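You operate a simulated robot arm through the tools that you are given. There is no shell and no other tool.

You are at the controls of a simulated two-armed robot. One attempt, no reset.

## Task
Clamp the sifter up: levers shut, knobs tight, latch shut.
Fine: Shut the red lever, the blue lever and the yellow latch; turn the black and the white knob to TIGHT. The green knob is tight already.

Only the result counts: the job must be done as asked and must still hold three seconds after the hand-in. Knocking over, shifting, dropping, spilling or breaking anything else fails it.

## Robot
Two 7-joint arms with fingered hands on one trunk that stands fixed in place. Base frame: the origin is at the foot of the trunk, x ahead of it, y to its left, z up. Readings come in cm, degrees, newtons and seconds.
The left shoulder is at [8, 24.1, 144.2], the right one opposite. Each reaches about 112.8 cm from its shoulder. Payload 4.9 kg a hand.
Tool frame (each hand has its own): the origin (TCP) lies between the finger pads and is the grasp point; the fingertips stand 3.2 cm ahead of it; z points along the fingers, y is the line along which they close. The gripper opens to 20 cm; its body begins 8.9 cm behind the TCP. The gripper is a hand of 4 fingers: y runs from the thumb to the fingers, the wrist lies at [0, 0, -26.7] in the tool frame, and closing takes about 1.5 s.
Orientation is that of the tool frame in the base frame, as [roll, pitch, yaw] about the fixed x, y, z axes, in that order (R = Rz(yaw) Ry(pitch) Rx(roll)). With the fingers straight down and closing along the base's y, the tool's x points along the base's -x, its y along +y and its z along -z.

## Interface
- The arms move only by the tool arm_command. It takes "left_targets", "right_targets" or both (then of equal length, played together; a hand with none holds still); each is a list of rows, each a list of 7 numbers: the gripper command, from -1 (fully open) to 1 (shut), values between in proportion, then the shift along the tool's x, y, z in units of 500 mm (1.0 is 500 mm), then the turn, a rotation vector about the tool's x, y, z in units of 180 degrees (1.0 is 180 degrees). In form: [[jaw, x, y, z, ax, ay, az], ...]. A call has 1 to 20 rows; each row is the pose to reach, as a shift and turn from the pose commanded when the call began, along the tool's axes at that moment. A call with a number of a shift or a turn outside -1 to 1 is refused whole. Rows are played at 5 a second. More than 5 cm and 8.6 degrees between two rows, or a gripper value outside its range, and nothing of the call is played. Where a pose cannot be reached the arm comes as near as it can. A force on the tool above 50 N (or 10 N above the force at the start of the call, whichever is more), or a blocked arm, ends the call early, and 0.2 s more pass. Each finger travels about 7.2 cm/s and halts on what it meets, pressing with about 30 N; the grip force reading is that of the motor and also rises with nothing between the fingers. The clock runs only during rows and for 0.2 s after the last one: add rows that repeat a pose to give the fingers time. It gives the time, the measured TCP pose, the force on the tool (base axes), the opening and the grip force at its end, in the units of the frame above (readings bear some noise), with the torque about the TCP (base axes, N m) and any sound that the robot's microphone picked up.
- Cameras (640 x 400 px; columns grow to the right, rows downward): "scene" is now at [11.09, 1.87, 160.37]; the picture's right is [0.23, -0.97, 0.00], its down [-0.67, -0.16, -0.72] and it looks along [0.70, 0.17, -0.69] (base axes); focal length 329 px, centre (320, 200). "left" rides on the left gripper at [-6.9, -6.9, -11.6] in its tool frame; the picture's right is [0.71, -0.71, 0.00], its down [0.54, 0.54, -0.64] and it looks along [0.46, 0.45, 0.77] (tool axes); focal length 226 px, centre (320, 200). "right" rides on the right gripper at [6.9, -6.9, -11.6] in its tool frame; the picture's right is [0.71, 0.71, 0.00], its down [-0.54, 0.54, -0.64] and it looks along [-0.45, 0.45, 0.77] (tool axes); focal length 226 px, centre (320, 200). There is no depth. A picture from a camera that has moved, and an enlarged one, comes with that camera's place and axes in the base frame and with its lens.
- capture(camera): a new picture of that camera. The clock stands still meanwhile.
- slide_trunk(by): slides the trunk up (or, below 0, down) by that many cm; the arms and the scene camera ride with it, the base frame stays. It gives what a move gives, with no picture.
- preshape(shape, hand): the hand has 4 fingers and takes this shape, open, in about a second: jaw (thumb against the fingers, like two jaws); tri (thumb and two fingers); tip (a fingertip pinch); poke (one finger out to press); point (the index stretched); flat (the hand flat); cup (the hand cupped); fist (a fist). The gripper value then closes the fingers along that shape, each until it touches; the sizes above hold for jaw. It gives what a move gives, with no picture.
- pan_tilt(pan, tilt): turns the head with the scene camera to pan (to the left, within 86 degrees either way) and tilt (down, from -29 to 69), counted from straight ahead of the robot. It gives what a move gives.
- enlarge(camera, box): a new picture of the part [left, top, right, bottom] of that camera's present view, enlarged. The clock stands still meanwhile.
- hand_in(): hands the job in; it is judged then, once.

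Places have to be worked out from the pictures, the camera data and where the tool is seen. Open the grippers and draw the arms clear of the work before you hand the job in, unless the task says otherwise.

The tools are called as a command line: name --argument value ..., lists and objects as JSON in quotes. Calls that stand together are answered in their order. arm_command: Moves the arms, as the interface text tells. Its arguments: {"type":"object","properties":{"left_targets":{"type":"array","items":{"type":"array","items":{"type":"number"}}},"right_targets":{"type":"array","items":{"type":"array","items":{"type":"number"}}}},"required":[]} The other tools are called the same way: slide_trunk (by) moves the trunk up or down; preshape (shape, hand) gives the hand a shape; pan_tilt (pan, tilt) turns the head that bears the scene camera; capture (camera) takes a picture; enlarge (camera, box) takes an enlarged picture of a part of a camera's view; hand_in () hands the job in.

At the start:

```text
clock: 0.0
left_position: [70.58, 46.72, 121.42]
left_ee_rot: [180.0, 0.0, -179.9]
left_ft_force: [-0.5, 0.0, -1.1]
left_ft_torque: [0.02, 0.05, -0.01]
left_opening: 19.99
left_finger_force: 0.1
left_shape: jaw
right_position: [66.78, -12.79, 123.73]
right_ee_rot: [-180.0, 0.0, -180.0]
right_ft_force: [-1.0, 0.2, 0.5]
right_ft_torque: [0.02, 0.02, 0.0]
right_opening: 20.01
right_finger_force: 0.0
right_shape: jaw
trunk travel left (down, up): [-35.0, 49.0]
head pan, tilt (commanded): [13.4, 43.6]
```

scene: 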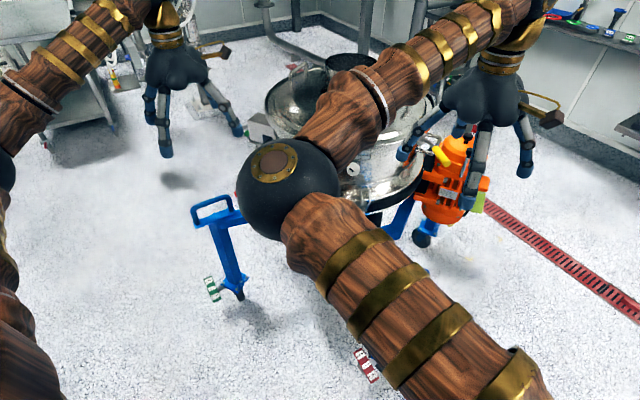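
right: 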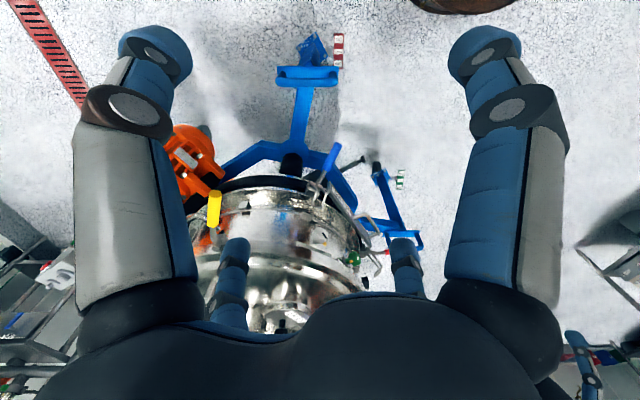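
left: 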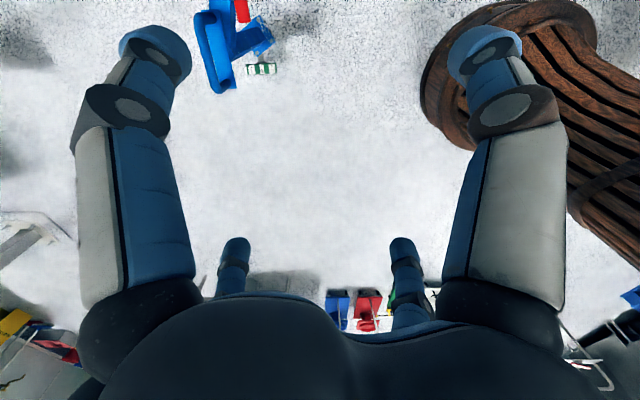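

The right forearm hides the sifter from the head camera. I'll look at the scene enlarged first to understand where things are before moving anything.

enlarge --camera "scene" --box '[180, 20, 520, 300]'

enlarge --camera "right" --box '[160, 100, 460, 340]'

```text
1.43 times, centred on (350, 160) of scene
camera zoom: at [11.09, 1.87, 160.37], right [0.23, -0.97, 0.0], down [-0.67, -0.16, -0.72], along [0.7, 0.17, -0.69], focal length 470 px, centre (277, 257)
```

zoom: 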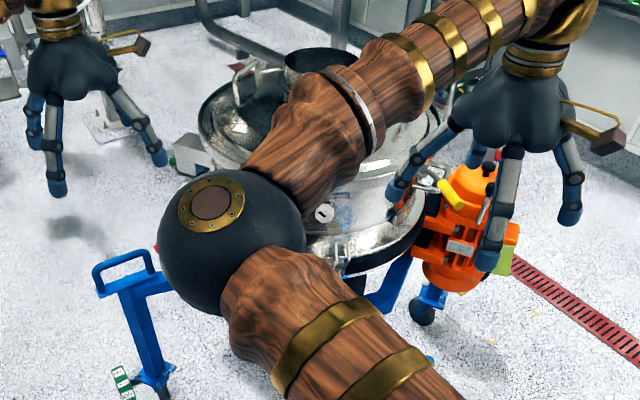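

```text
1.67 times, centred on (310, 220) of right
camera zoom: at [59.93, -19.74, 135.27], right [-0.71, 0.71, 0.0], down [0.54, 0.54, 0.64], along [0.45, 0.45, -0.77], focal length 377 px, centre (337, 167)
```

zoom: 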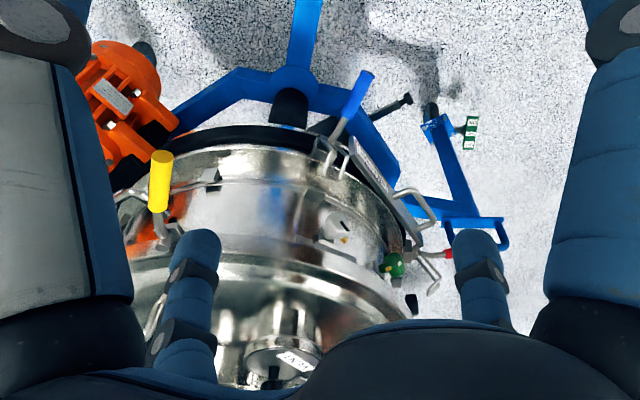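

The right forearm blocks the view. I move the right hand to the right and up, away from the sifter, in steps so that the elbow follows.

arm_command --right_targets '[[-1, 0, -0.04, -0.08, 0, 0, 0], [-1, 0, -0.12, -0.1, 0, 0, 0], [-1, 0, -0.2, -0.12, 0, 0, 0], [-1, 0, -0.28, -0.12, 0, 0, 0], [-1, 0, -0.36, -0.12, 0, 0, 0], [-1, 0, -0.44, -0.12, 0, 0, 0], [-1, 0, -0.52, -0.12, 0, 0, 0], [-1, 0, -0.6, -0.12, 0, 0, 0]]'

capture --camera "scene"

```text
clock: 1.8
left_position: [70.59, 46.57, 121.39]
left_ee_rot: [179.9, 0.0, -180.0]
left_ft_force: [0.3, -0.4, 0.1]
left_ft_torque: [0.01, -0.01, -0.02]
left_opening: 20.01
left_finger_force: 0.0
left_shape: jaw
right_position: [66.72, -42.99, 129.6]
right_ee_rot: [179.9, -0.1, 180.0]
right_ft_force: [0.5, -0.7, 0.3]
right_ft_torque: [0.05, -0.01, -0.01]
right_opening: 19.98
right_finger_force: 0.1
right_shape: jaw
trunk travel left (down, up): [-35.0, 49.0]
head pan, tilt (commanded): [13.4, 43.6]
```

```text
taken
camera scene: at [11.15, 1.58, 160.37], right [0.23, -0.97, 0.0], down [-0.67, -0.16, -0.72], along [0.7, 0.17, -0.69], focal length 329 px, centre (320, 200)
```

scene: 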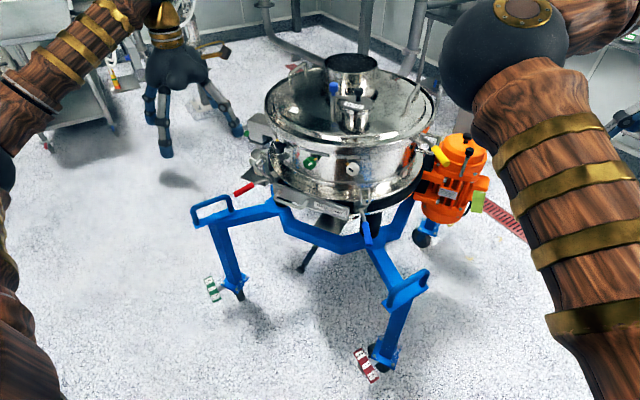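

Now the sifter is in clear view. I enlarge the various parts to see levers, knobs and latch.

enlarge --camera "scene" --box '[220, 120, 380, 220]'

enlarge --camera "scene" --box '[300, 180, 460, 280]'

enlarge --camera "scene" --box '[360, 110, 520, 210]'

enlarge --camera "scene" --box '[260, 40, 420, 140]'

```text
4.00 times, centred on (300, 170) of scene
camera zoom: at [11.15, 1.58, 160.37], right [0.23, -0.97, 0.0], down [-0.67, -0.16, -0.72], along [0.7, 0.17, -0.69], focal length 1317 px, centre (400, 320)
```

zoom: 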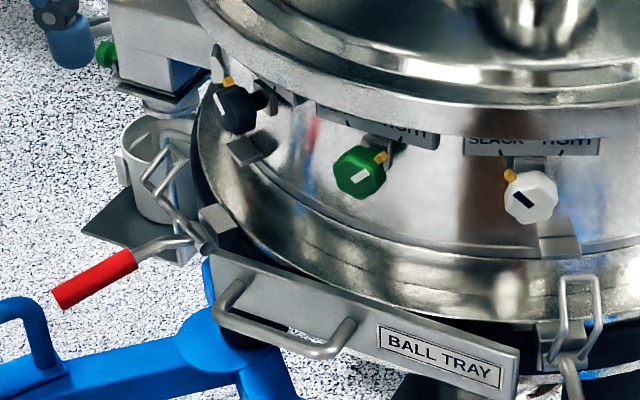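

```text
4.00 times, centred on (380, 230) of scene
camera zoom: at [11.15, 1.58, 160.37], right [0.23, -0.97, 0.0], down [-0.67, -0.16, -0.72], along [0.7, 0.17, -0.69], focal length 1317 px, centre (80, 80)
```

zoom: 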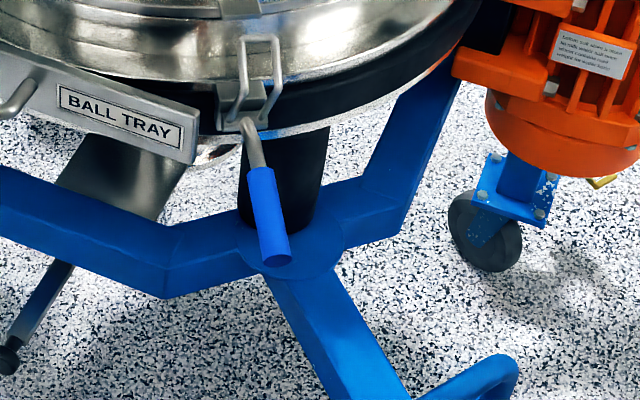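

```text
4.00 times, centred on (440, 160) of scene
camera zoom: at [11.15, 1.58, 160.37], right [0.23, -0.97, 0.0], down [-0.67, -0.16, -0.72], along [0.7, 0.17, -0.69], focal length 1317 px, centre (-160, 360)
```

zoom: 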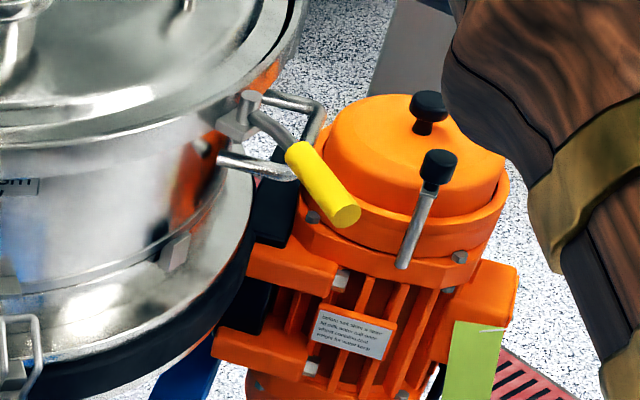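

```text
4.00 times, centred on (340, 90) of scene
camera zoom: at [11.15, 1.58, 160.37], right [0.23, -0.97, 0.0], down [-0.67, -0.16, -0.72], along [0.7, 0.17, -0.69], focal length 1317 px, centre (240, 640)
```

zoom: 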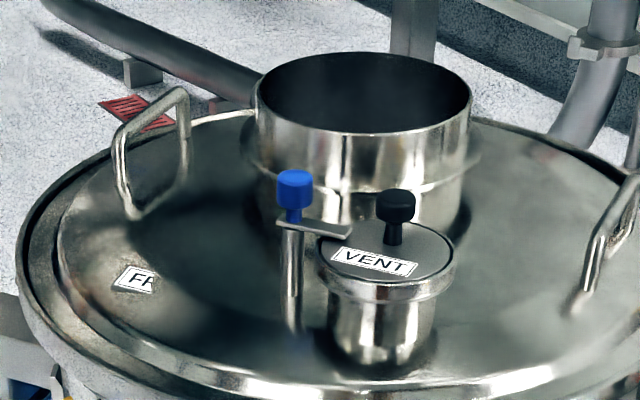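

Toggle levers red (left) and blue (front), the yellow latch at the right, and knobs with SLACK/TIGHT plates. I zoom in further to see pointers and labels.

enlarge --camera "scene" --box '[328, 148, 376, 178]'

enlarge --camera "scene" --box '[264, 132, 312, 162]'

enlarge --camera "scene" --box '[292, 142, 340, 172]'

enlarge --camera "scene" --box '[228, 150, 292, 190]'

enlarge --camera "scene" --box '[336, 184, 400, 254]'

enlarge --camera "scene" --box '[400, 125, 464, 165]'

```text
13.33 times, centred on (352, 163) of scene
camera zoom: at [11.15, 1.58, 160.37], right [0.23, -0.97, 0.0], down [-0.67, -0.16, -0.72], along [0.7, 0.17, -0.69], focal length 4391 px, centre (-107, 693)
```

zoom: 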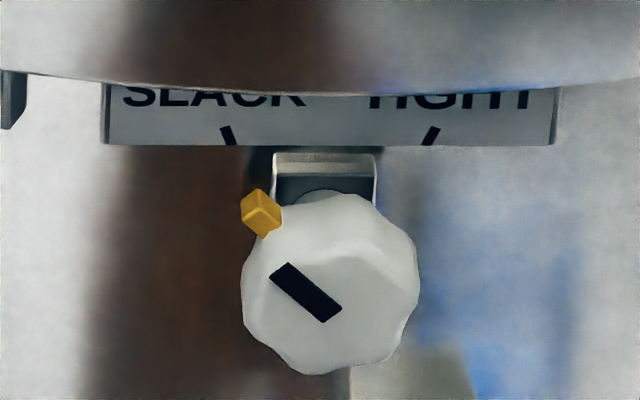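

```text
13.33 times, centred on (288, 147) of scene
camera zoom: at [11.15, 1.58, 160.37], right [0.23, -0.97, 0.0], down [-0.67, -0.16, -0.72], along [0.7, 0.17, -0.69], focal length 4391 px, centre (747, 907)
```

zoom: 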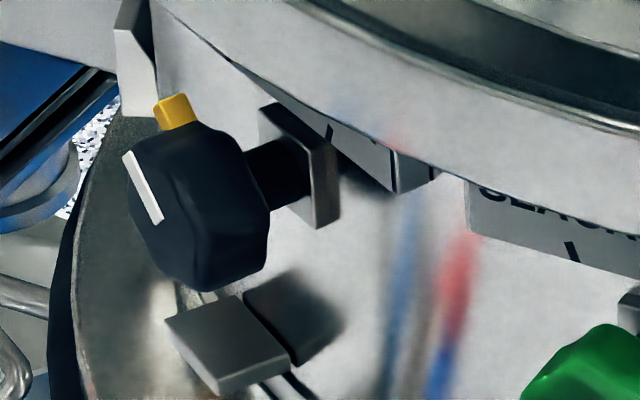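

```text
13.33 times, centred on (316, 157) of scene
camera zoom: at [11.15, 1.58, 160.37], right [0.23, -0.97, 0.0], down [-0.67, -0.16, -0.72], along [0.7, 0.17, -0.69], focal length 4391 px, centre (373, 773)
```

zoom: 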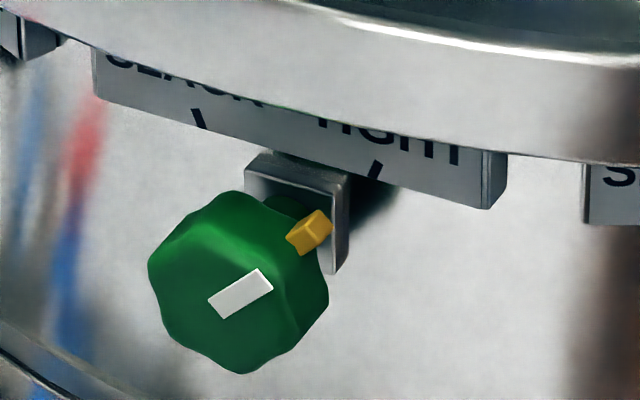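

```text
10.00 times, centred on (260, 170) of scene
camera zoom: at [11.15, 1.58, 160.37], right [0.23, -0.97, 0.0], down [-0.67, -0.16, -0.72], along [0.7, 0.17, -0.69], focal length 3293 px, centre (920, 500)
```

zoom: 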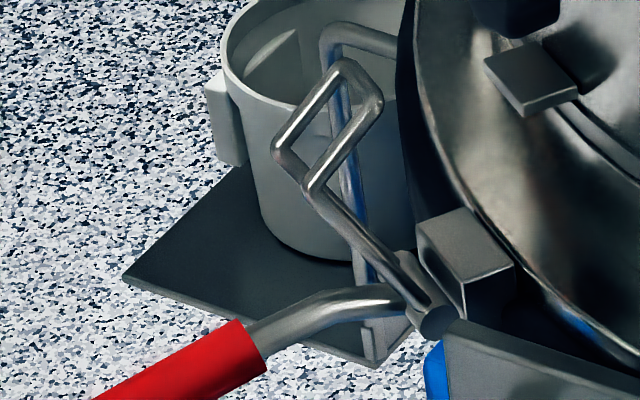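

```text
5.71 times, centred on (368, 219) of scene
camera zoom: at [11.15, 1.58, 160.37], right [0.23, -0.97, 0.0], down [-0.67, -0.16, -0.72], along [0.7, 0.17, -0.69], focal length 1882 px, centre (46, 91)
```

zoom: 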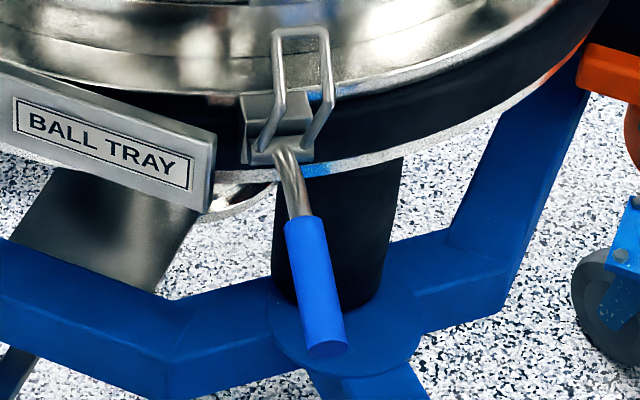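

```text
10.00 times, centred on (432, 145) of scene
camera zoom: at [11.15, 1.58, 160.37], right [0.23, -0.97, 0.0], down [-0.67, -0.16, -0.72], along [0.7, 0.17, -0.69], focal length 3293 px, centre (-800, 750)
```

zoom: 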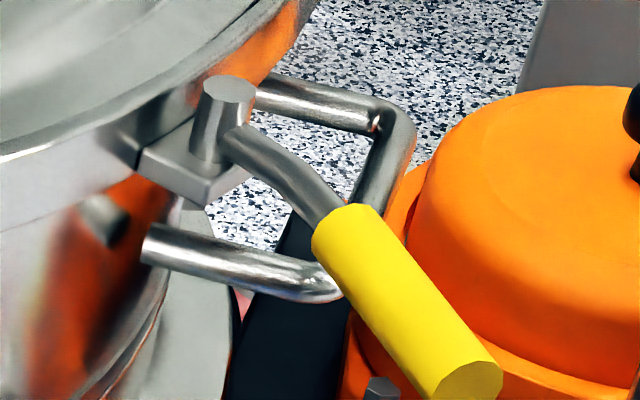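

From two views I place the blue lever roughly from pivot (90, 6, 81) out to tip (75, 2, 82), about horizontal, and the yellow latch from pivot (107, -9, 101) to end (91, -16, 104). I look with the wrist cameras for more angles.

capture --camera "right"

enlarge --camera "right" --box '[180, 150, 460, 330]'

enlarge --camera "left" --box '[180, 0, 340, 100]'

```text
taken
camera right: at [60.0, -50.11, 141.17], right [-0.71, 0.71, 0.0], down [0.54, 0.54, 0.64], along [0.45, 0.46, -0.77], focal length 226 px, centre (320, 200)
```

right: 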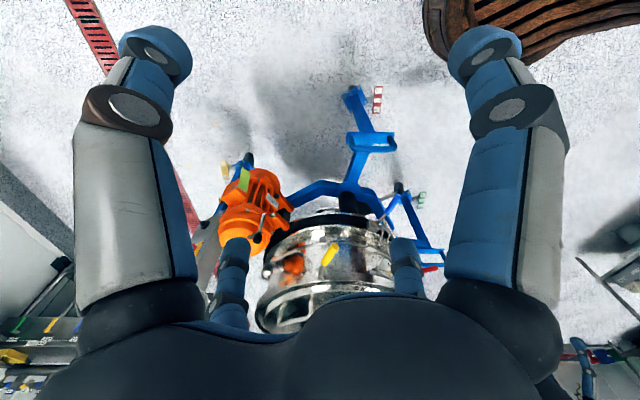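

```text
2.22 times, centred on (320, 240) of right
camera zoom: at [60.0, -50.11, 141.17], right [-0.71, 0.71, 0.0], down [0.54, 0.54, 0.64], along [0.45, 0.46, -0.77], focal length 502 px, centre (320, 111)
```

zoom: 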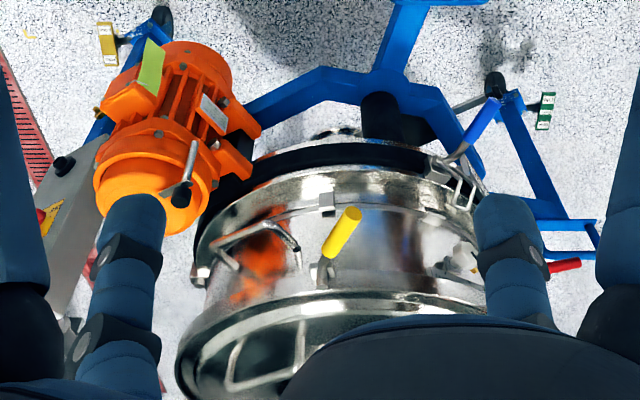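

```text
4.00 times, centred on (260, 50) of left
camera zoom: at [77.5, 39.54, 133.12], right [-0.71, -0.71, 0.0], down [-0.54, 0.54, 0.64], along [-0.46, 0.46, -0.76], focal length 904 px, centre (560, 800)
```

zoom: 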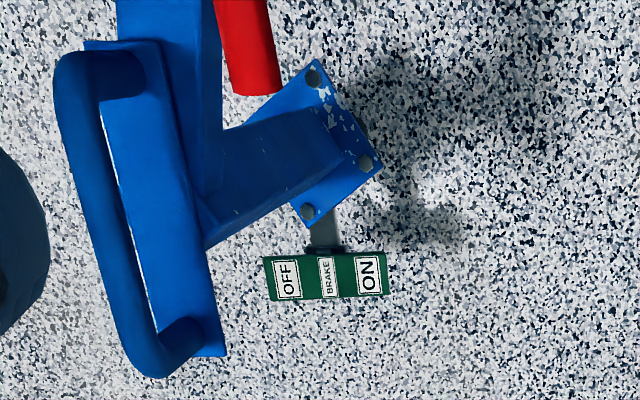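

I bring the right hand closer (pointing down, above and right of the blue lever) so its camera can show the blue clamp mechanism close up.

arm_command --right_targets '[[-1, 0, 0.06, 0.06, 0, 0, 0], [-1, 0, 0.13, 0.12, 0, 0, 0], [-1, 0, 0.2, 0.18, 0, 0, 0], [-1, 0, 0.27, 0.24, 0, 0, 0], [-1, 0, 0.34, 0.3, 0, 0, 0], [-1, -0.05, 0.4, 0.36, 0, 0, 0], [-1, -0.1, 0.46, 0.4, 0, 0, 0], [-1, -0.1, 0.46, 0.44, 0, 0, 0]]'

capture --camera "right"

enlarge --camera "right" --box '[220, 100, 420, 225]'

capture --camera "scene"

```text
clock: 3.6
left_position: [70.53, 46.63, 121.4]
left_ee_rot: [180.0, 0.0, -179.9]
left_ft_force: [-0.3, 0.3, -0.6]
left_ft_torque: [0.0, 0.04, -0.03]
left_opening: 19.99
left_finger_force: 0.0
left_shape: jaw
right_position: [71.78, -19.85, 107.72]
right_ee_rot: [-180.0, 0.0, 179.9]
right_ft_force: [-0.2, 0.1, -1.5]
right_ft_torque: [0.02, -0.03, -0.01]
right_opening: 20.01
right_finger_force: 0.1
right_shape: jaw
trunk travel left (down, up): [-35.0, 49.0]
head pan, tilt (commanded): [13.4, 43.6]
```

```text
taken
camera right: at [64.94, -26.77, 119.3], right [-0.71, 0.71, 0.0], down [0.54, 0.54, 0.64], along [0.46, 0.46, -0.77], focal length 226 px, centre (320, 200)
```

right: 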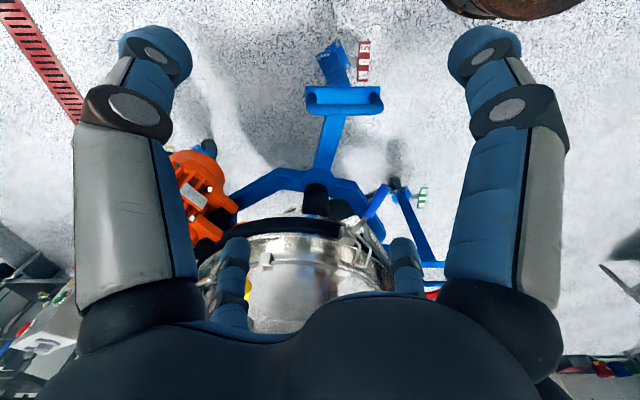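

```text
3.20 times, centred on (320, 162) of right
camera zoom: at [64.94, -26.77, 119.3], right [-0.71, 0.71, 0.0], down [0.54, 0.54, 0.64], along [0.46, 0.46, -0.77], focal length 723 px, centre (320, 320)
```

zoom: 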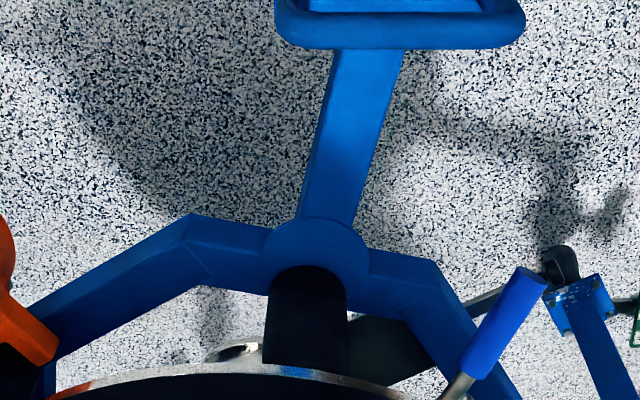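

```text
taken
camera scene: at [11.06, 1.82, 160.38], right [0.23, -0.97, 0.0], down [-0.67, -0.16, -0.72], along [0.7, 0.17, -0.69], focal length 329 px, centre (320, 200)
```

scene: 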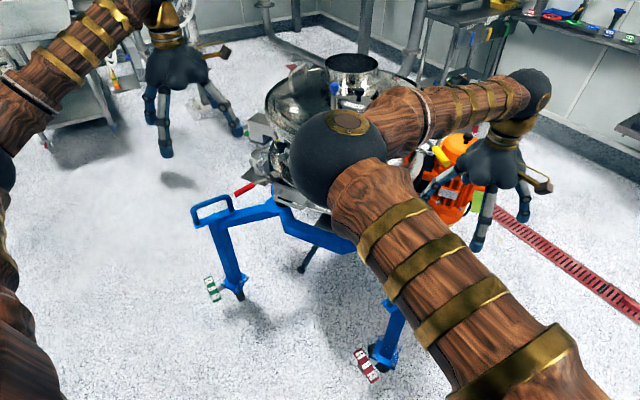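

I zoom on the blue clamp in this right-hand view.

enlarge --camera "right" --box '[320, 180, 420, 260]'

enlarge --camera "right" --box '[230, 220, 330, 300]'

enlarge --camera "scene" --box '[405, 60, 565, 260]'

```text
5.00 times, centred on (370, 220) of right
camera zoom: at [64.94, -26.77, 119.3], right [-0.71, 0.71, 0.0], down [0.54, 0.54, 0.64], along [0.46, 0.46, -0.77], focal length 1130 px, centre (70, 100)
```

zoom: 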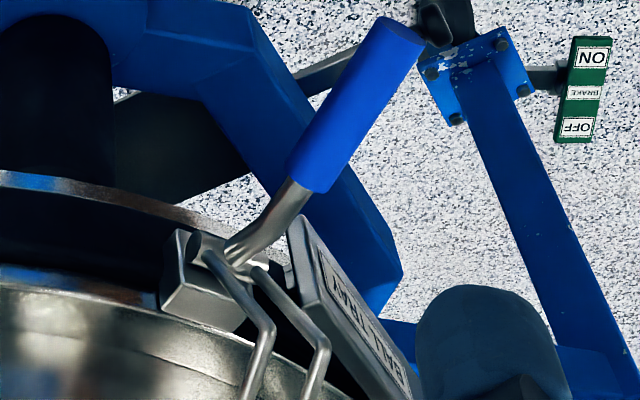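

```text
5.00 times, centred on (280, 260) of right
camera zoom: at [64.94, -26.77, 119.3], right [-0.71, 0.71, 0.0], down [0.54, 0.54, 0.64], along [0.46, 0.46, -0.77], focal length 1130 px, centre (520, -100)
```

zoom: 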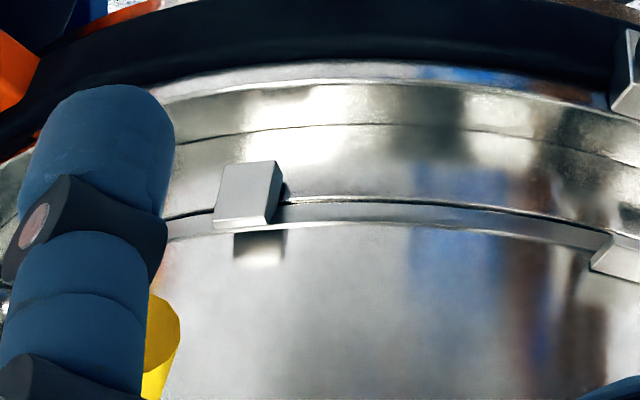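

```text
2.00 times, centred on (485, 160) of scene
camera zoom: at [11.06, 1.82, 160.38], right [0.23, -0.97, 0.0], down [-0.67, -0.16, -0.72], along [0.7, 0.17, -0.69], focal length 659 px, centre (-10, 280)
```

zoom: 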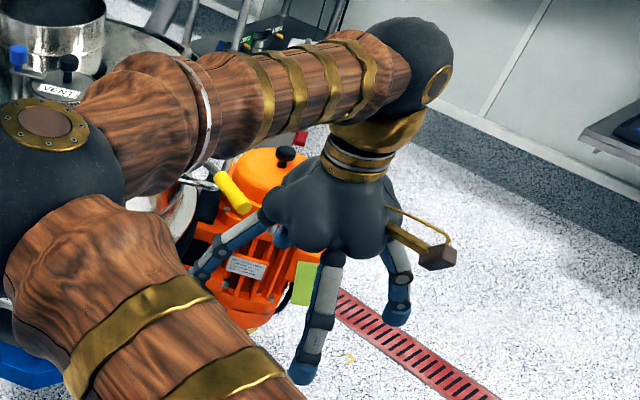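

I look closer at the lever root and bail attachments to learn which way it closes.

enlarge --camera "right" --box '[340, 205, 390, 240]'

enlarge --camera "right" --box '[330, 225, 400, 275]'

```text
11.43 times, centred on (365, 222) of right
camera zoom: at [64.94, -26.77, 119.3], right [-0.71, 0.71, 0.0], down [0.54, 0.54, 0.64], along [0.46, 0.46, -0.77], focal length 2584 px, centre (-194, -57)
```

zoom: 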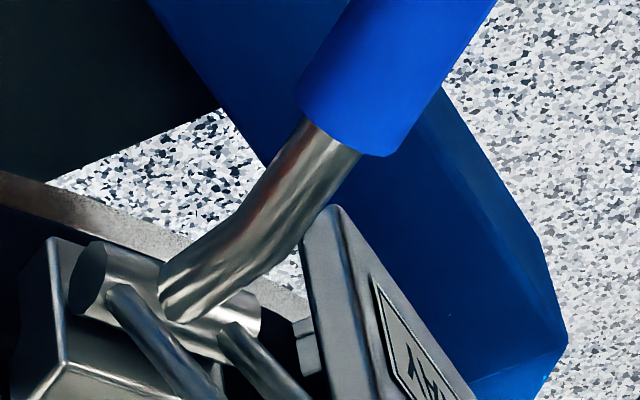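

```text
8.00 times, centred on (365, 250) of right
camera zoom: at [64.94, -26.77, 119.3], right [-0.71, 0.71, 0.0], down [0.54, 0.54, 0.64], along [0.46, 0.46, -0.77], focal length 1808 px, centre (-40, -200)
```

zoom: 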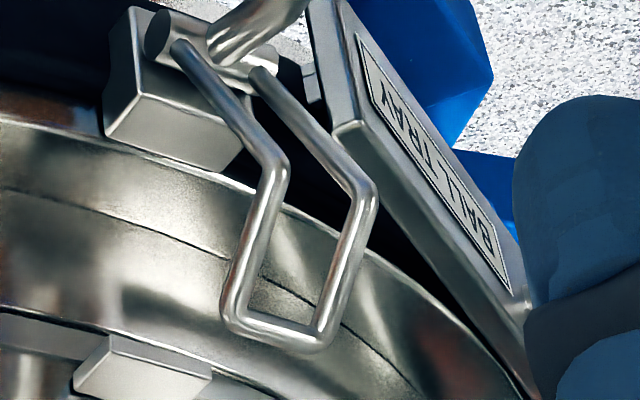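

The bail and lever sit on the same shaft (about (87.7, 6.4, 83.7)), and the catch lies inward of the bail, so the lever should close upward/inward. Before that I check which hand shapes suit the knobs: I preshape "tip" and look.

preshape --shape "tip" --hand "right"

enlarge --camera "scene" --box '[405, 60, 565, 260]'

capture --camera "right"

```text
clock: 4.5
left_position: [70.52, 46.74, 121.53]
left_ee_rot: [180.0, 0.0, -179.9]
left_ft_force: [-0.1, 0.1, 0.4]
left_ft_torque: [0.02, -0.02, 0.02]
left_opening: 20.0
left_finger_force: 0.0
left_shape: jaw
right_position: [71.74, -19.85, 107.76]
right_ee_rot: [180.0, 0.0, 180.0]
right_ft_force: [-0.2, 0.1, -0.6]
right_ft_torque: [-0.01, 0.01, 0.03]
right_opening: 20.01
right_finger_force: 0.0
right_shape: tip
trunk travel left (down, up): [-35.0, 49.0]
head pan, tilt (commanded): [13.4, 43.6]
```

```text
2.00 times, centred on (485, 160) of scene
camera zoom: at [11.1, 1.88, 160.37], right [0.23, -0.97, 0.0], down [-0.67, -0.16, -0.72], along [0.7, 0.17, -0.69], focal length 659 px, centre (-10, 280)
```

zoom: 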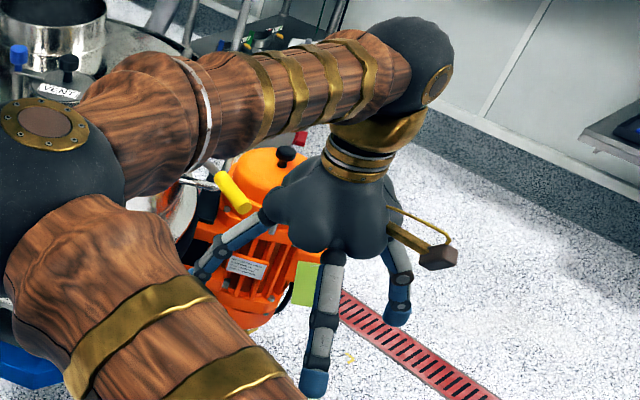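

```text
taken
camera right: at [64.95, -26.77, 119.31], right [-0.71, 0.71, 0.0], down [0.54, 0.54, 0.64], along [0.45, 0.45, -0.77], focal length 226 px, centre (320, 200)
```

right: 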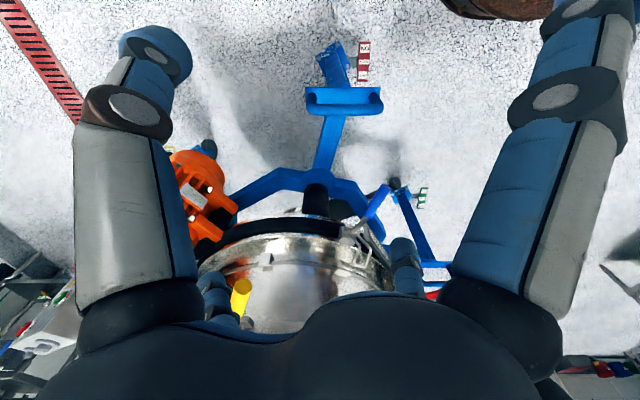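

The hand has four fingers in a cross; "tip" spreads the side pair outward. I test how it closes, and see the other shapes.

arm_command --right_targets '[[0.2, 0, 0, 0, 0, 0, 0], [0.6, 0, 0, 0, 0, 0, 0], [0.8, 0, 0, 0, 0, 0, 0], [0.8, 0, 0, 0, 0, 0, 0], [0.8, 0, 0, 0, 0, 0, 0], [0.8, 0, 0, 0, 0, 0, 0], [0.8, 0, 0, 0, 0, 0, 0]]'

capture --camera "right"

enlarge --camera "scene" --box '[405, 60, 565, 260]'

preshape --shape "poke" --hand "right"

capture --camera "right"

enlarge --camera "scene" --box '[405, 60, 565, 260]'

```text
clock: 6.1
left_position: [70.63, 46.75, 121.41]
left_ee_rot: [-180.0, 0.0, -180.0]
left_ft_force: [-0.7, -0.4, -0.6]
left_ft_torque: [0.0, 0.01, -0.04]
left_opening: 19.98
left_finger_force: 0.2
left_shape: jaw
right_position: [71.81, -19.8, 107.71]
right_ee_rot: [180.0, -0.1, 180.0]
right_ft_force: [-0.3, 0.8, -0.6]
right_ft_torque: [-0.01, 0.01, 0.03]
right_opening: 2.01
right_finger_force: 0.1
right_shape: tip
trunk travel left (down, up): [-35.0, 49.0]
head pan, tilt (commanded): [13.4, 43.6]
```

```text
taken
camera right: at [64.94, -26.78, 119.3], right [-0.71, 0.71, 0.0], down [0.54, 0.54, 0.64], along [0.45, 0.45, -0.77], focal length 226 px, centre (320, 200)
```

right: 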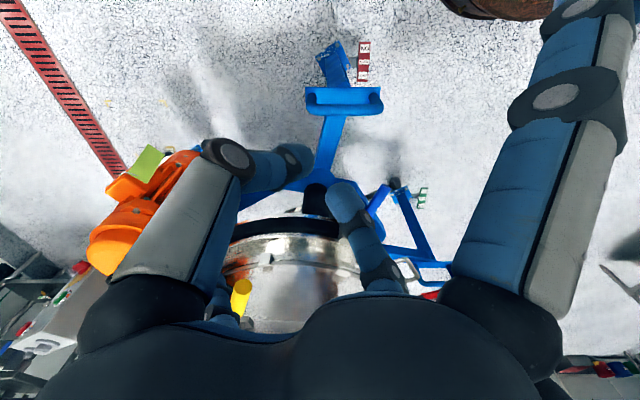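

```text
2.00 times, centred on (485, 160) of scene
camera zoom: at [11.09, 1.86, 160.37], right [0.23, -0.97, 0.0], down [-0.67, -0.16, -0.72], along [0.7, 0.17, -0.69], focal length 659 px, centre (-10, 280)
```

zoom: 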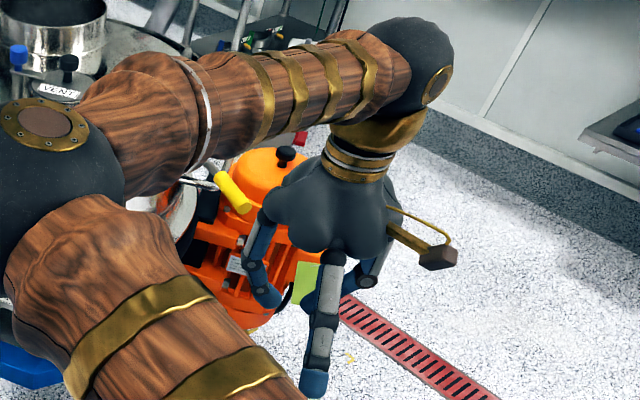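

```text
clock: 7.0
left_position: [70.64, 46.71, 121.43]
left_ee_rot: [-180.0, 0.1, 180.0]
left_ft_force: [-0.9, -0.1, -0.1]
left_ft_torque: [0.01, 0.02, -0.01]
left_opening: 19.98
left_finger_force: 0.1
left_shape: jaw
right_position: [71.64, -19.82, 107.7]
right_ee_rot: [-179.9, 0.1, 179.9]
right_ft_force: [-0.4, 0.2, 0.3]
right_ft_torque: [0.0, 0.01, 0.02]
right_opening: 0.02
right_finger_force: 0.2
right_shape: poke
trunk travel left (down, up): [-35.0, 49.0]
head pan, tilt (commanded): [13.4, 43.6]
```

```text
taken
camera right: at [64.94, -26.78, 119.3], right [-0.71, 0.71, 0.0], down [0.54, 0.54, 0.64], along [0.45, 0.45, -0.77], focal length 226 px, centre (320, 200)
```

right: 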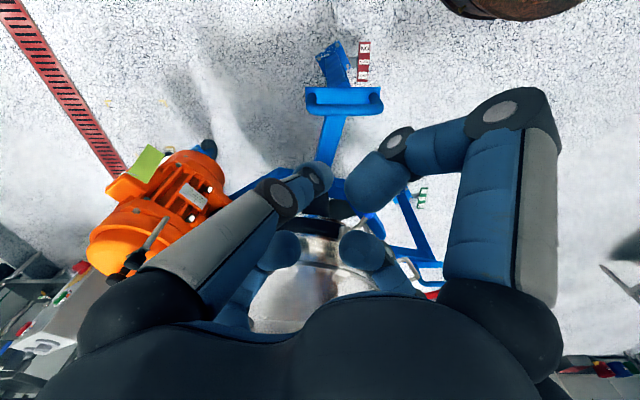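

```text
2.00 times, centred on (485, 160) of scene
camera zoom: at [11.09, 1.86, 160.37], right [0.23, -0.97, 0.0], down [-0.67, -0.16, -0.72], along [0.7, 0.17, -0.69], focal length 659 px, centre (-10, 280)
```

zoom: 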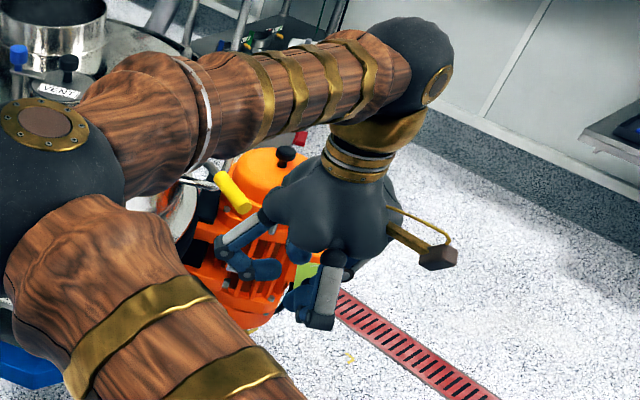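

"Tip" leaves side fingers stretched out. I check how jaw and tri look when partly closed, since a compact four-finger closure may suit the knobs.

preshape --shape "jaw" --hand "right"

arm_command --right_targets '[[0.1, 0, 0, 0, 0, 0, 0], [0.4, 0, 0, 0, 0, 0, 0], [0.5, 0, 0, 0, 0, 0, 0], [0.5, 0, 0, 0, 0, 0, 0], [0.5, 0, 0, 0, 0, 0, 0], [0.5, 0, 0, 0, 0, 0, 0]]'

capture --camera "right"

enlarge --camera "scene" --box '[405, 60, 565, 260]'

preshape --shape "tri" --hand "right"

arm_command --right_targets '[[0.1, 0, 0, 0, 0, 0, 0], [0.4, 0, 0, 0, 0, 0, 0], [0.5, 0, 0, 0, 0, 0, 0], [0.5, 0, 0, 0, 0, 0, 0], [0.5, 0, 0, 0, 0, 0, 0], [0.5, 0, 0, 0, 0, 0, 0]]'

capture --camera "right"

enlarge --camera "scene" --box '[405, 60, 565, 260]'

```text
clock: 7.9
left_position: [70.6, 46.63, 121.44]
left_ee_rot: [179.9, 0.0, -180.0]
left_ft_force: [-0.4, 0.1, -0.2]
left_ft_torque: [0.02, -0.04, -0.02]
left_opening: 19.99
left_finger_force: 0.0
left_shape: jaw
right_position: [71.83, -19.78, 107.72]
right_ee_rot: [-179.9, 0.0, -180.0]
right_ft_force: [0.4, -0.4, -0.2]
right_ft_torque: [-0.03, 0.01, 0.02]
right_opening: 19.98
right_finger_force: 0.1
right_shape: jaw
trunk travel left (down, up): [-35.0, 49.0]
head pan, tilt (commanded): [13.4, 43.6]
```

```text
clock: 9.3
left_position: [70.63, 46.69, 121.47]
left_ee_rot: [-180.0, 0.0, 180.0]
left_ft_force: [0.9, 0.6, -0.7]
left_ft_torque: [0.01, 0.0, 0.02]
left_opening: 20.01
left_finger_force: 0.0
left_shape: jaw
right_position: [71.75, -19.8, 107.7]
right_ee_rot: [179.9, 0.0, -180.0]
right_ft_force: [-0.2, -0.3, -0.4]
right_ft_torque: [-0.01, -0.04, -0.01]
right_opening: 5.02
right_finger_force: 0.0
right_shape: jaw
trunk travel left (down, up): [-35.0, 49.0]
head pan, tilt (commanded): [13.4, 43.6]
```

```text
taken
camera right: at [64.94, -26.78, 119.3], right [-0.71, 0.71, 0.0], down [0.54, 0.54, 0.64], along [0.45, 0.45, -0.77], focal length 226 px, centre (320, 200)
```

right: 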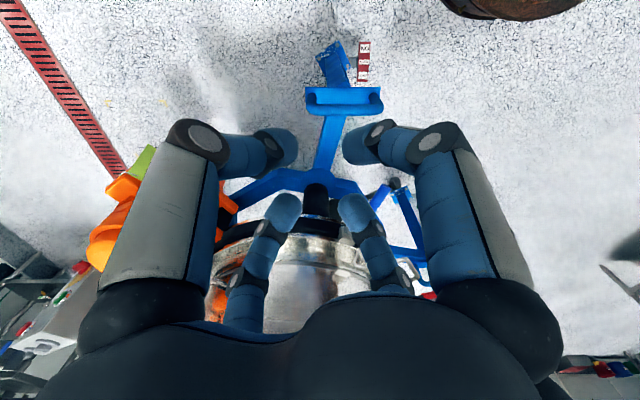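

```text
2.00 times, centred on (485, 160) of scene
camera zoom: at [11.09, 1.86, 160.37], right [0.23, -0.97, 0.0], down [-0.67, -0.16, -0.72], along [0.7, 0.17, -0.69], focal length 659 px, centre (-10, 280)
```

zoom: 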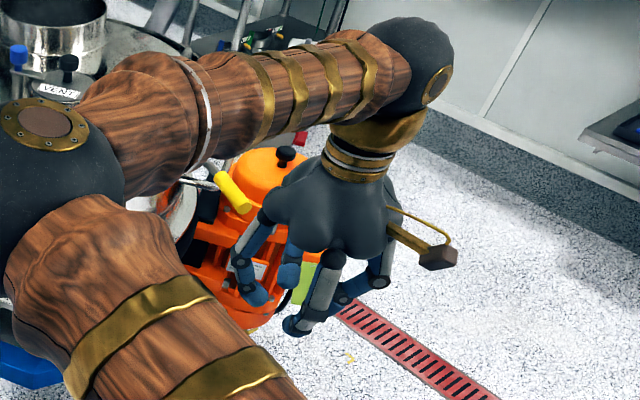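

```text
clock: 10.2
left_position: [70.58, 46.75, 121.38]
left_ee_rot: [-180.0, 0.0, -179.9]
left_ft_force: [0.4, 0.2, 0.4]
left_ft_torque: [0.02, -0.01, 0.02]
left_opening: 19.99
left_finger_force: 0.1
left_shape: jaw
right_position: [71.74, -19.84, 107.77]
right_ee_rot: [179.9, 0.0, -180.0]
right_ft_force: [0.3, -0.8, -0.4]
right_ft_torque: [0.02, 0.0, -0.01]
right_opening: 19.99
right_finger_force: 0.0
right_shape: tri
trunk travel left (down, up): [-35.0, 49.0]
head pan, tilt (commanded): [13.4, 43.6]
```

```text
clock: 11.6
left_position: [70.52, 46.71, 121.33]
left_ee_rot: [180.0, 0.0, -180.0]
left_ft_force: [-0.3, -0.7, -0.3]
left_ft_torque: [0.03, -0.04, 0.0]
left_opening: 20.01
left_finger_force: 0.1
left_shape: jaw
right_position: [71.8, -19.9, 107.74]
right_ee_rot: [180.0, 0.0, 180.0]
right_ft_force: [-0.6, 0.2, -0.4]
right_ft_torque: [0.04, -0.01, 0.01]
right_opening: 5.03
right_finger_force: 0.0
right_shape: tri
trunk travel left (down, up): [-35.0, 49.0]
head pan, tilt (commanded): [13.4, 43.6]
```

```text
taken
camera right: at [64.94, -26.78, 119.3], right [-0.71, 0.71, 0.0], down [0.54, 0.54, 0.64], along [0.45, 0.45, -0.77], focal length 226 px, centre (320, 200)
```

right: 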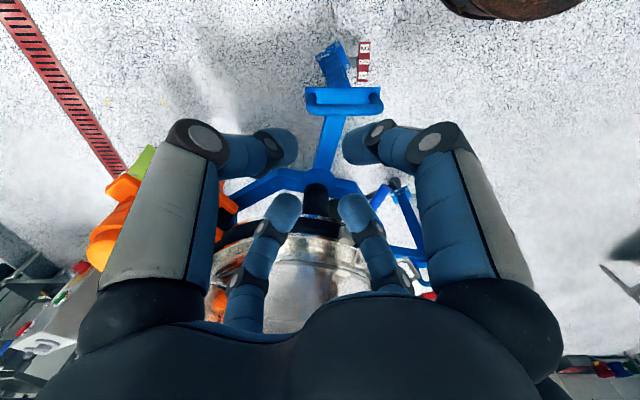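

```text
2.00 times, centred on (485, 160) of scene
camera zoom: at [11.09, 1.86, 160.37], right [0.23, -0.97, 0.0], down [-0.67, -0.16, -0.72], along [0.7, 0.17, -0.69], focal length 659 px, centre (-10, 280)
```

zoom: 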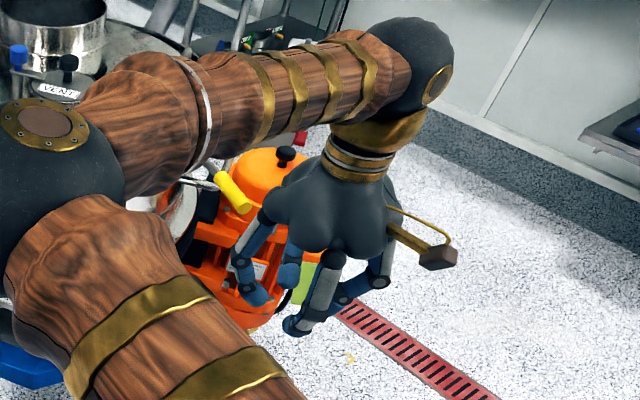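

Jaw closes like a four-finger chuck. For the white knob I'd rather push its pointer nub with one finger, from above, keeping clear of the bail below. I set "poke" and turn the right hand to point forward and 25° down (thumb on top), backed off from the sifter, then look at it.

preshape --shape "poke" --hand "right"

arm_command --right_targets '[[-1, 0.02, 0.01, -0.02, 0.0201, -0.0201, -0.0315], [-1, 0.04, 0.02, -0.04, 0.0401, -0.0401, -0.063], [-1, 0.06, 0.03, -0.06, 0.0602, -0.0602, -0.0945], [-1, 0.08, 0.04, -0.08, 0.0802, -0.0802, -0.1259], [-1, 0.1, 0.05, -0.1, 0.1003, -0.1003, -0.1574], [-1, 0.12, 0.06, -0.12, 0.1203, -0.1203, -0.1889], [-1, 0.14, 0.07, -0.14, 0.1404, -0.1404, -0.2204], [-1, 0.16, 0.08, -0.16, 0.1605, -0.1605, -0.2519], [-1, 0.18, 0.09, -0.17, 0.1805, -0.1805, -0.2834], [-1, 0.2, 0.1, -0.17, 0.2006, -0.2006, -0.3149], [-1, 0.22, 0.11, -0.17, 0.2206, -0.2206, -0.3463], [-1, 0.23, 0.12, -0.17, 0.2407, -0.2407, -0.3778], [-1, 0.24, 0.12, -0.17, 0.2607, -0.2607, -0.4093], [-1, 0.24, 0.12, -0.17, 0.2808, -0.2808, -0.4408], [-1, 0.24, 0.12, -0.17, 0.2808, -0.2808, -0.4408]]'

capture --camera "scene"

capture --camera "right"

```text
clock: 12.5
left_position: [70.56, 46.69, 121.38]
left_ee_rot: [180.0, 0.0, 180.0]
left_ft_force: [0.2, -0.1, 0.0]
left_ft_torque: [0.01, -0.02, 0.04]
left_opening: 19.98
left_finger_force: 0.0
left_shape: jaw
right_position: [71.73, -19.81, 107.71]
right_ee_rot: [179.9, 0.0, 180.0]
right_ft_force: [0.2, -0.5, 0.1]
right_ft_torque: [-0.02, 0.01, -0.02]
right_opening: 0.0
right_finger_force: 0.0
right_shape: poke
trunk travel left (down, up): [-35.0, 49.0]
head pan, tilt (commanded): [13.4, 43.6]
```

```text
clock: 14.9
left_position: [70.53, 46.75, 121.41]
left_ee_rot: [179.9, 0.0, -179.9]
left_ft_force: [0.3, 0.9, -0.1]
left_ft_torque: [0.03, 0.05, 0.01]
left_opening: 19.98
left_finger_force: 0.1
left_shape: jaw
right_position: [61.77, -22.46, 116.35]
right_ee_rot: [-128.4, 10.4, -118.0]
right_ft_force: [0.7, -0.5, 0.0]
right_ft_torque: [0.0, -0.02, -0.03]
right_opening: 0.01
right_finger_force: 0.0
right_shape: poke
trunk travel left (down, up): [-35.0, 49.0]
head pan, tilt (commanded): [13.4, 43.6]
stopped in row 12 (right hand): the arm was blocked; the commanded pose is now the measured one
```

```text
taken
camera scene: at [11.1, 1.78, 160.38], right [0.23, -0.97, 0.0], down [-0.67, -0.16, -0.72], along [0.7, 0.17, -0.69], focal length 329 px, centre (320, 200)
```

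scene: 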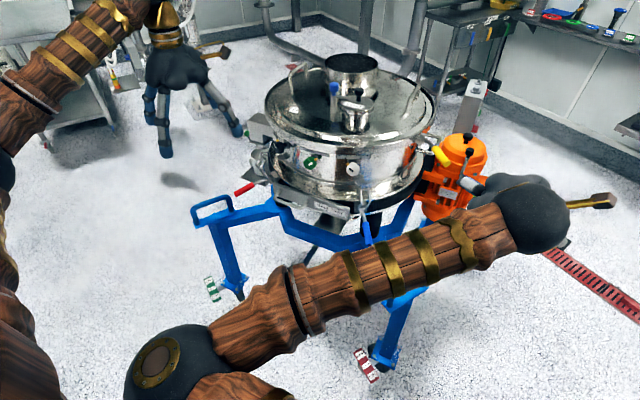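

```text
taken
camera right: at [53.38, -28.29, 127.49], right [-0.67, -0.32, -0.67], down [-0.49, 0.87, 0.07], along [0.56, 0.38, -0.74], focal length 226 px, centre (320, 200)
```

right: 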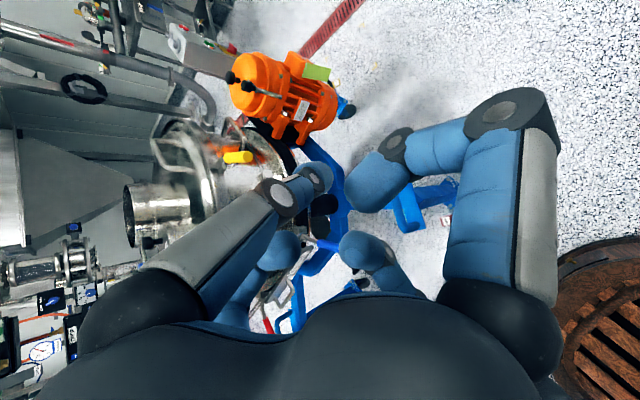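

The arm got blocked: that roll sends the right elbow across the body. I undo the rotation, moving a bit to the right, and will try a pure pitch instead.

arm_command --right_targets '[[-1, 0.0159, -0.0203, 0.0026, -0.0226, 0.0201, 0.0293], [-1, 0.0318, -0.0406, 0.0052, -0.0452, 0.0402, 0.0587], [-1, 0.0477, -0.0609, 0.0078, -0.0677, 0.0603, 0.088], [-1, 0.0636, -0.0812, 0.0104, -0.0903, 0.0804, 0.1173], [-1, 0.0795, -0.1015, 0.013, -0.1129, 0.1005, 0.1467], [-1, 0.0954, -0.1218, 0.0156, -0.1355, 0.1205, 0.176], [-1, 0.1113, -0.1421, 0.0182, -0.1581, 0.1406, 0.2053], [-1, 0.1272, -0.1624, 0.0208, -0.1806, 0.1607, 0.2346], [-1, 0.1431, -0.1827, 0.0234, -0.2032, 0.1808, 0.264], [-1, 0.159, -0.203, 0.026, -0.2258, 0.2009, 0.2933], [-1, 0.159, -0.203, 0.026, -0.2258, 0.2009, 0.2933]]'

capture --camera "scene"

```text
clock: 17.3
left_position: [70.54, 46.91, 121.46]
left_ee_rot: [-179.9, 0.0, -179.9]
left_ft_force: [-0.6, -0.1, -0.7]
left_ft_torque: [-0.02, 0.0, 0.01]
left_opening: 19.99
left_finger_force: 0.0
left_shape: jaw
right_position: [64.02, -33.92, 121.84]
right_ee_rot: [-179.9, -0.2, 179.8]
right_ft_force: [1.0, 0.7, -0.1]
right_ft_torque: [0.01, 0.0, 0.03]
right_opening: 0.0
right_finger_force: 0.0
right_shape: poke
trunk travel left (down, up): [-35.0, 49.0]
head pan, tilt (commanded): [13.4, 43.6]
```

```text
taken
camera scene: at [11.03, 1.95, 160.38], right [0.23, -0.97, 0.0], down [-0.67, -0.16, -0.72], along [0.7, 0.17, -0.69], focal length 329 px, centre (320, 200)
```

scene: 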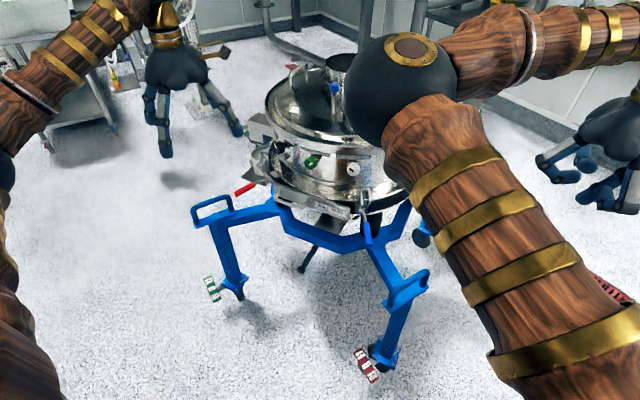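

Back to pointing down. Now I try a pure pitch-up of 65° (fingers forward, 25° down), without roll.

arm_command --right_targets '[[-1, 0, 0, 0, 0, -0.045, 0], [-1, 0, 0, 0, 0, -0.09, 0], [-1, 0, 0, 0, 0, -0.135, 0], [-1, 0, 0, 0, 0, -0.18, 0], [-1, 0, 0, 0, 0, -0.225, 0], [-1, 0, 0, 0, 0, -0.27, 0], [-1, 0, 0, 0, 0, -0.315, 0], [-1, 0, 0, 0, 0, -0.361, 0], [-1, 0, 0, 0, 0, -0.361, 0]]'

capture --camera "scene"

capture --camera "right"

```text
clock: 19.3
left_position: [70.61, 46.72, 121.46]
left_ee_rot: [-180.0, 0.0, -179.9]
left_ft_force: [-0.8, 0.7, -0.2]
left_ft_torque: [0.0, -0.01, 0.03]
left_opening: 20.0
left_finger_force: 0.0
left_shape: jaw
right_position: [63.97, -33.89, 121.97]
right_ee_rot: [-179.6, 65.0, -179.9]
right_ft_force: [-0.3, 0.0, 0.3]
right_ft_torque: [0.01, 0.01, -0.02]
right_opening: 0.0
right_finger_force: 0.0
right_shape: poke
trunk travel left (down, up): [-35.0, 49.0]
head pan, tilt (commanded): [13.4, 43.6]
```

```text
taken
camera scene: at [11.05, 1.87, 160.38], right [0.23, -0.97, 0.0], down [-0.67, -0.16, -0.72], along [0.7, 0.17, -0.69], focal length 329 px, centre (320, 200)
```

scene: 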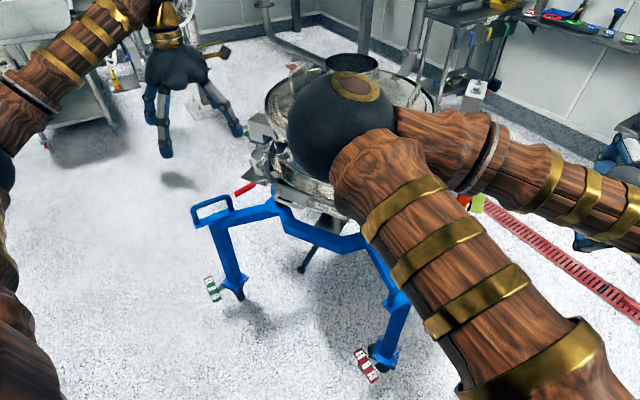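

```text
taken
camera right: at [50.57, -40.86, 120.61], right [-0.3, 0.71, -0.64], down [-0.35, 0.54, 0.76], along [0.89, 0.45, 0.09], focal length 226 px, centre (320, 200)
```

right: 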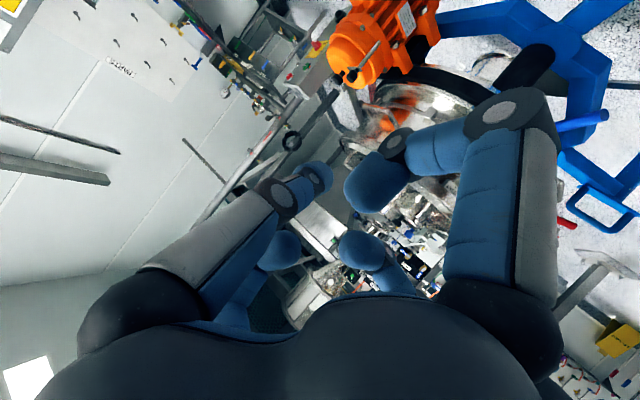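

The pure pitch works. I turn the head to look at the right hand's poke finger to learn its geometry.

pan_tilt --pan -25 --tilt 35

capture --camera "scene"

```text
clock: 20.4
left_position: [70.54, 46.71, 121.38]
left_ee_rot: [180.0, 0.1, -179.9]
left_ft_force: [0.6, 0.0, -0.2]
left_ft_torque: [-0.02, 0.03, 0.03]
left_opening: 19.99
left_finger_force: 0.0
left_shape: jaw
right_position: [63.95, -33.88, 121.98]
right_ee_rot: [-179.8, 64.9, -179.8]
right_ft_force: [-0.1, -0.5, -0.2]
right_ft_torque: [0.02, -0.02, -0.01]
right_opening: 0.01
right_finger_force: 0.1
right_shape: poke
trunk travel left (down, up): [-35.0, 49.0]
head pan, tilt (commanded): [-25.0, 35.0]
```

```text
taken
camera scene: at [11.06, -3.75, 161.65], right [-0.42, -0.91, 0.0], down [-0.52, 0.24, -0.82], along [0.74, -0.35, -0.57], focal length 329 px, centre (320, 200)
```

scene: 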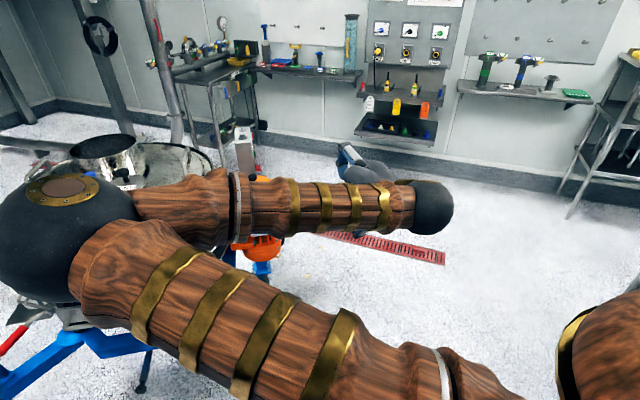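

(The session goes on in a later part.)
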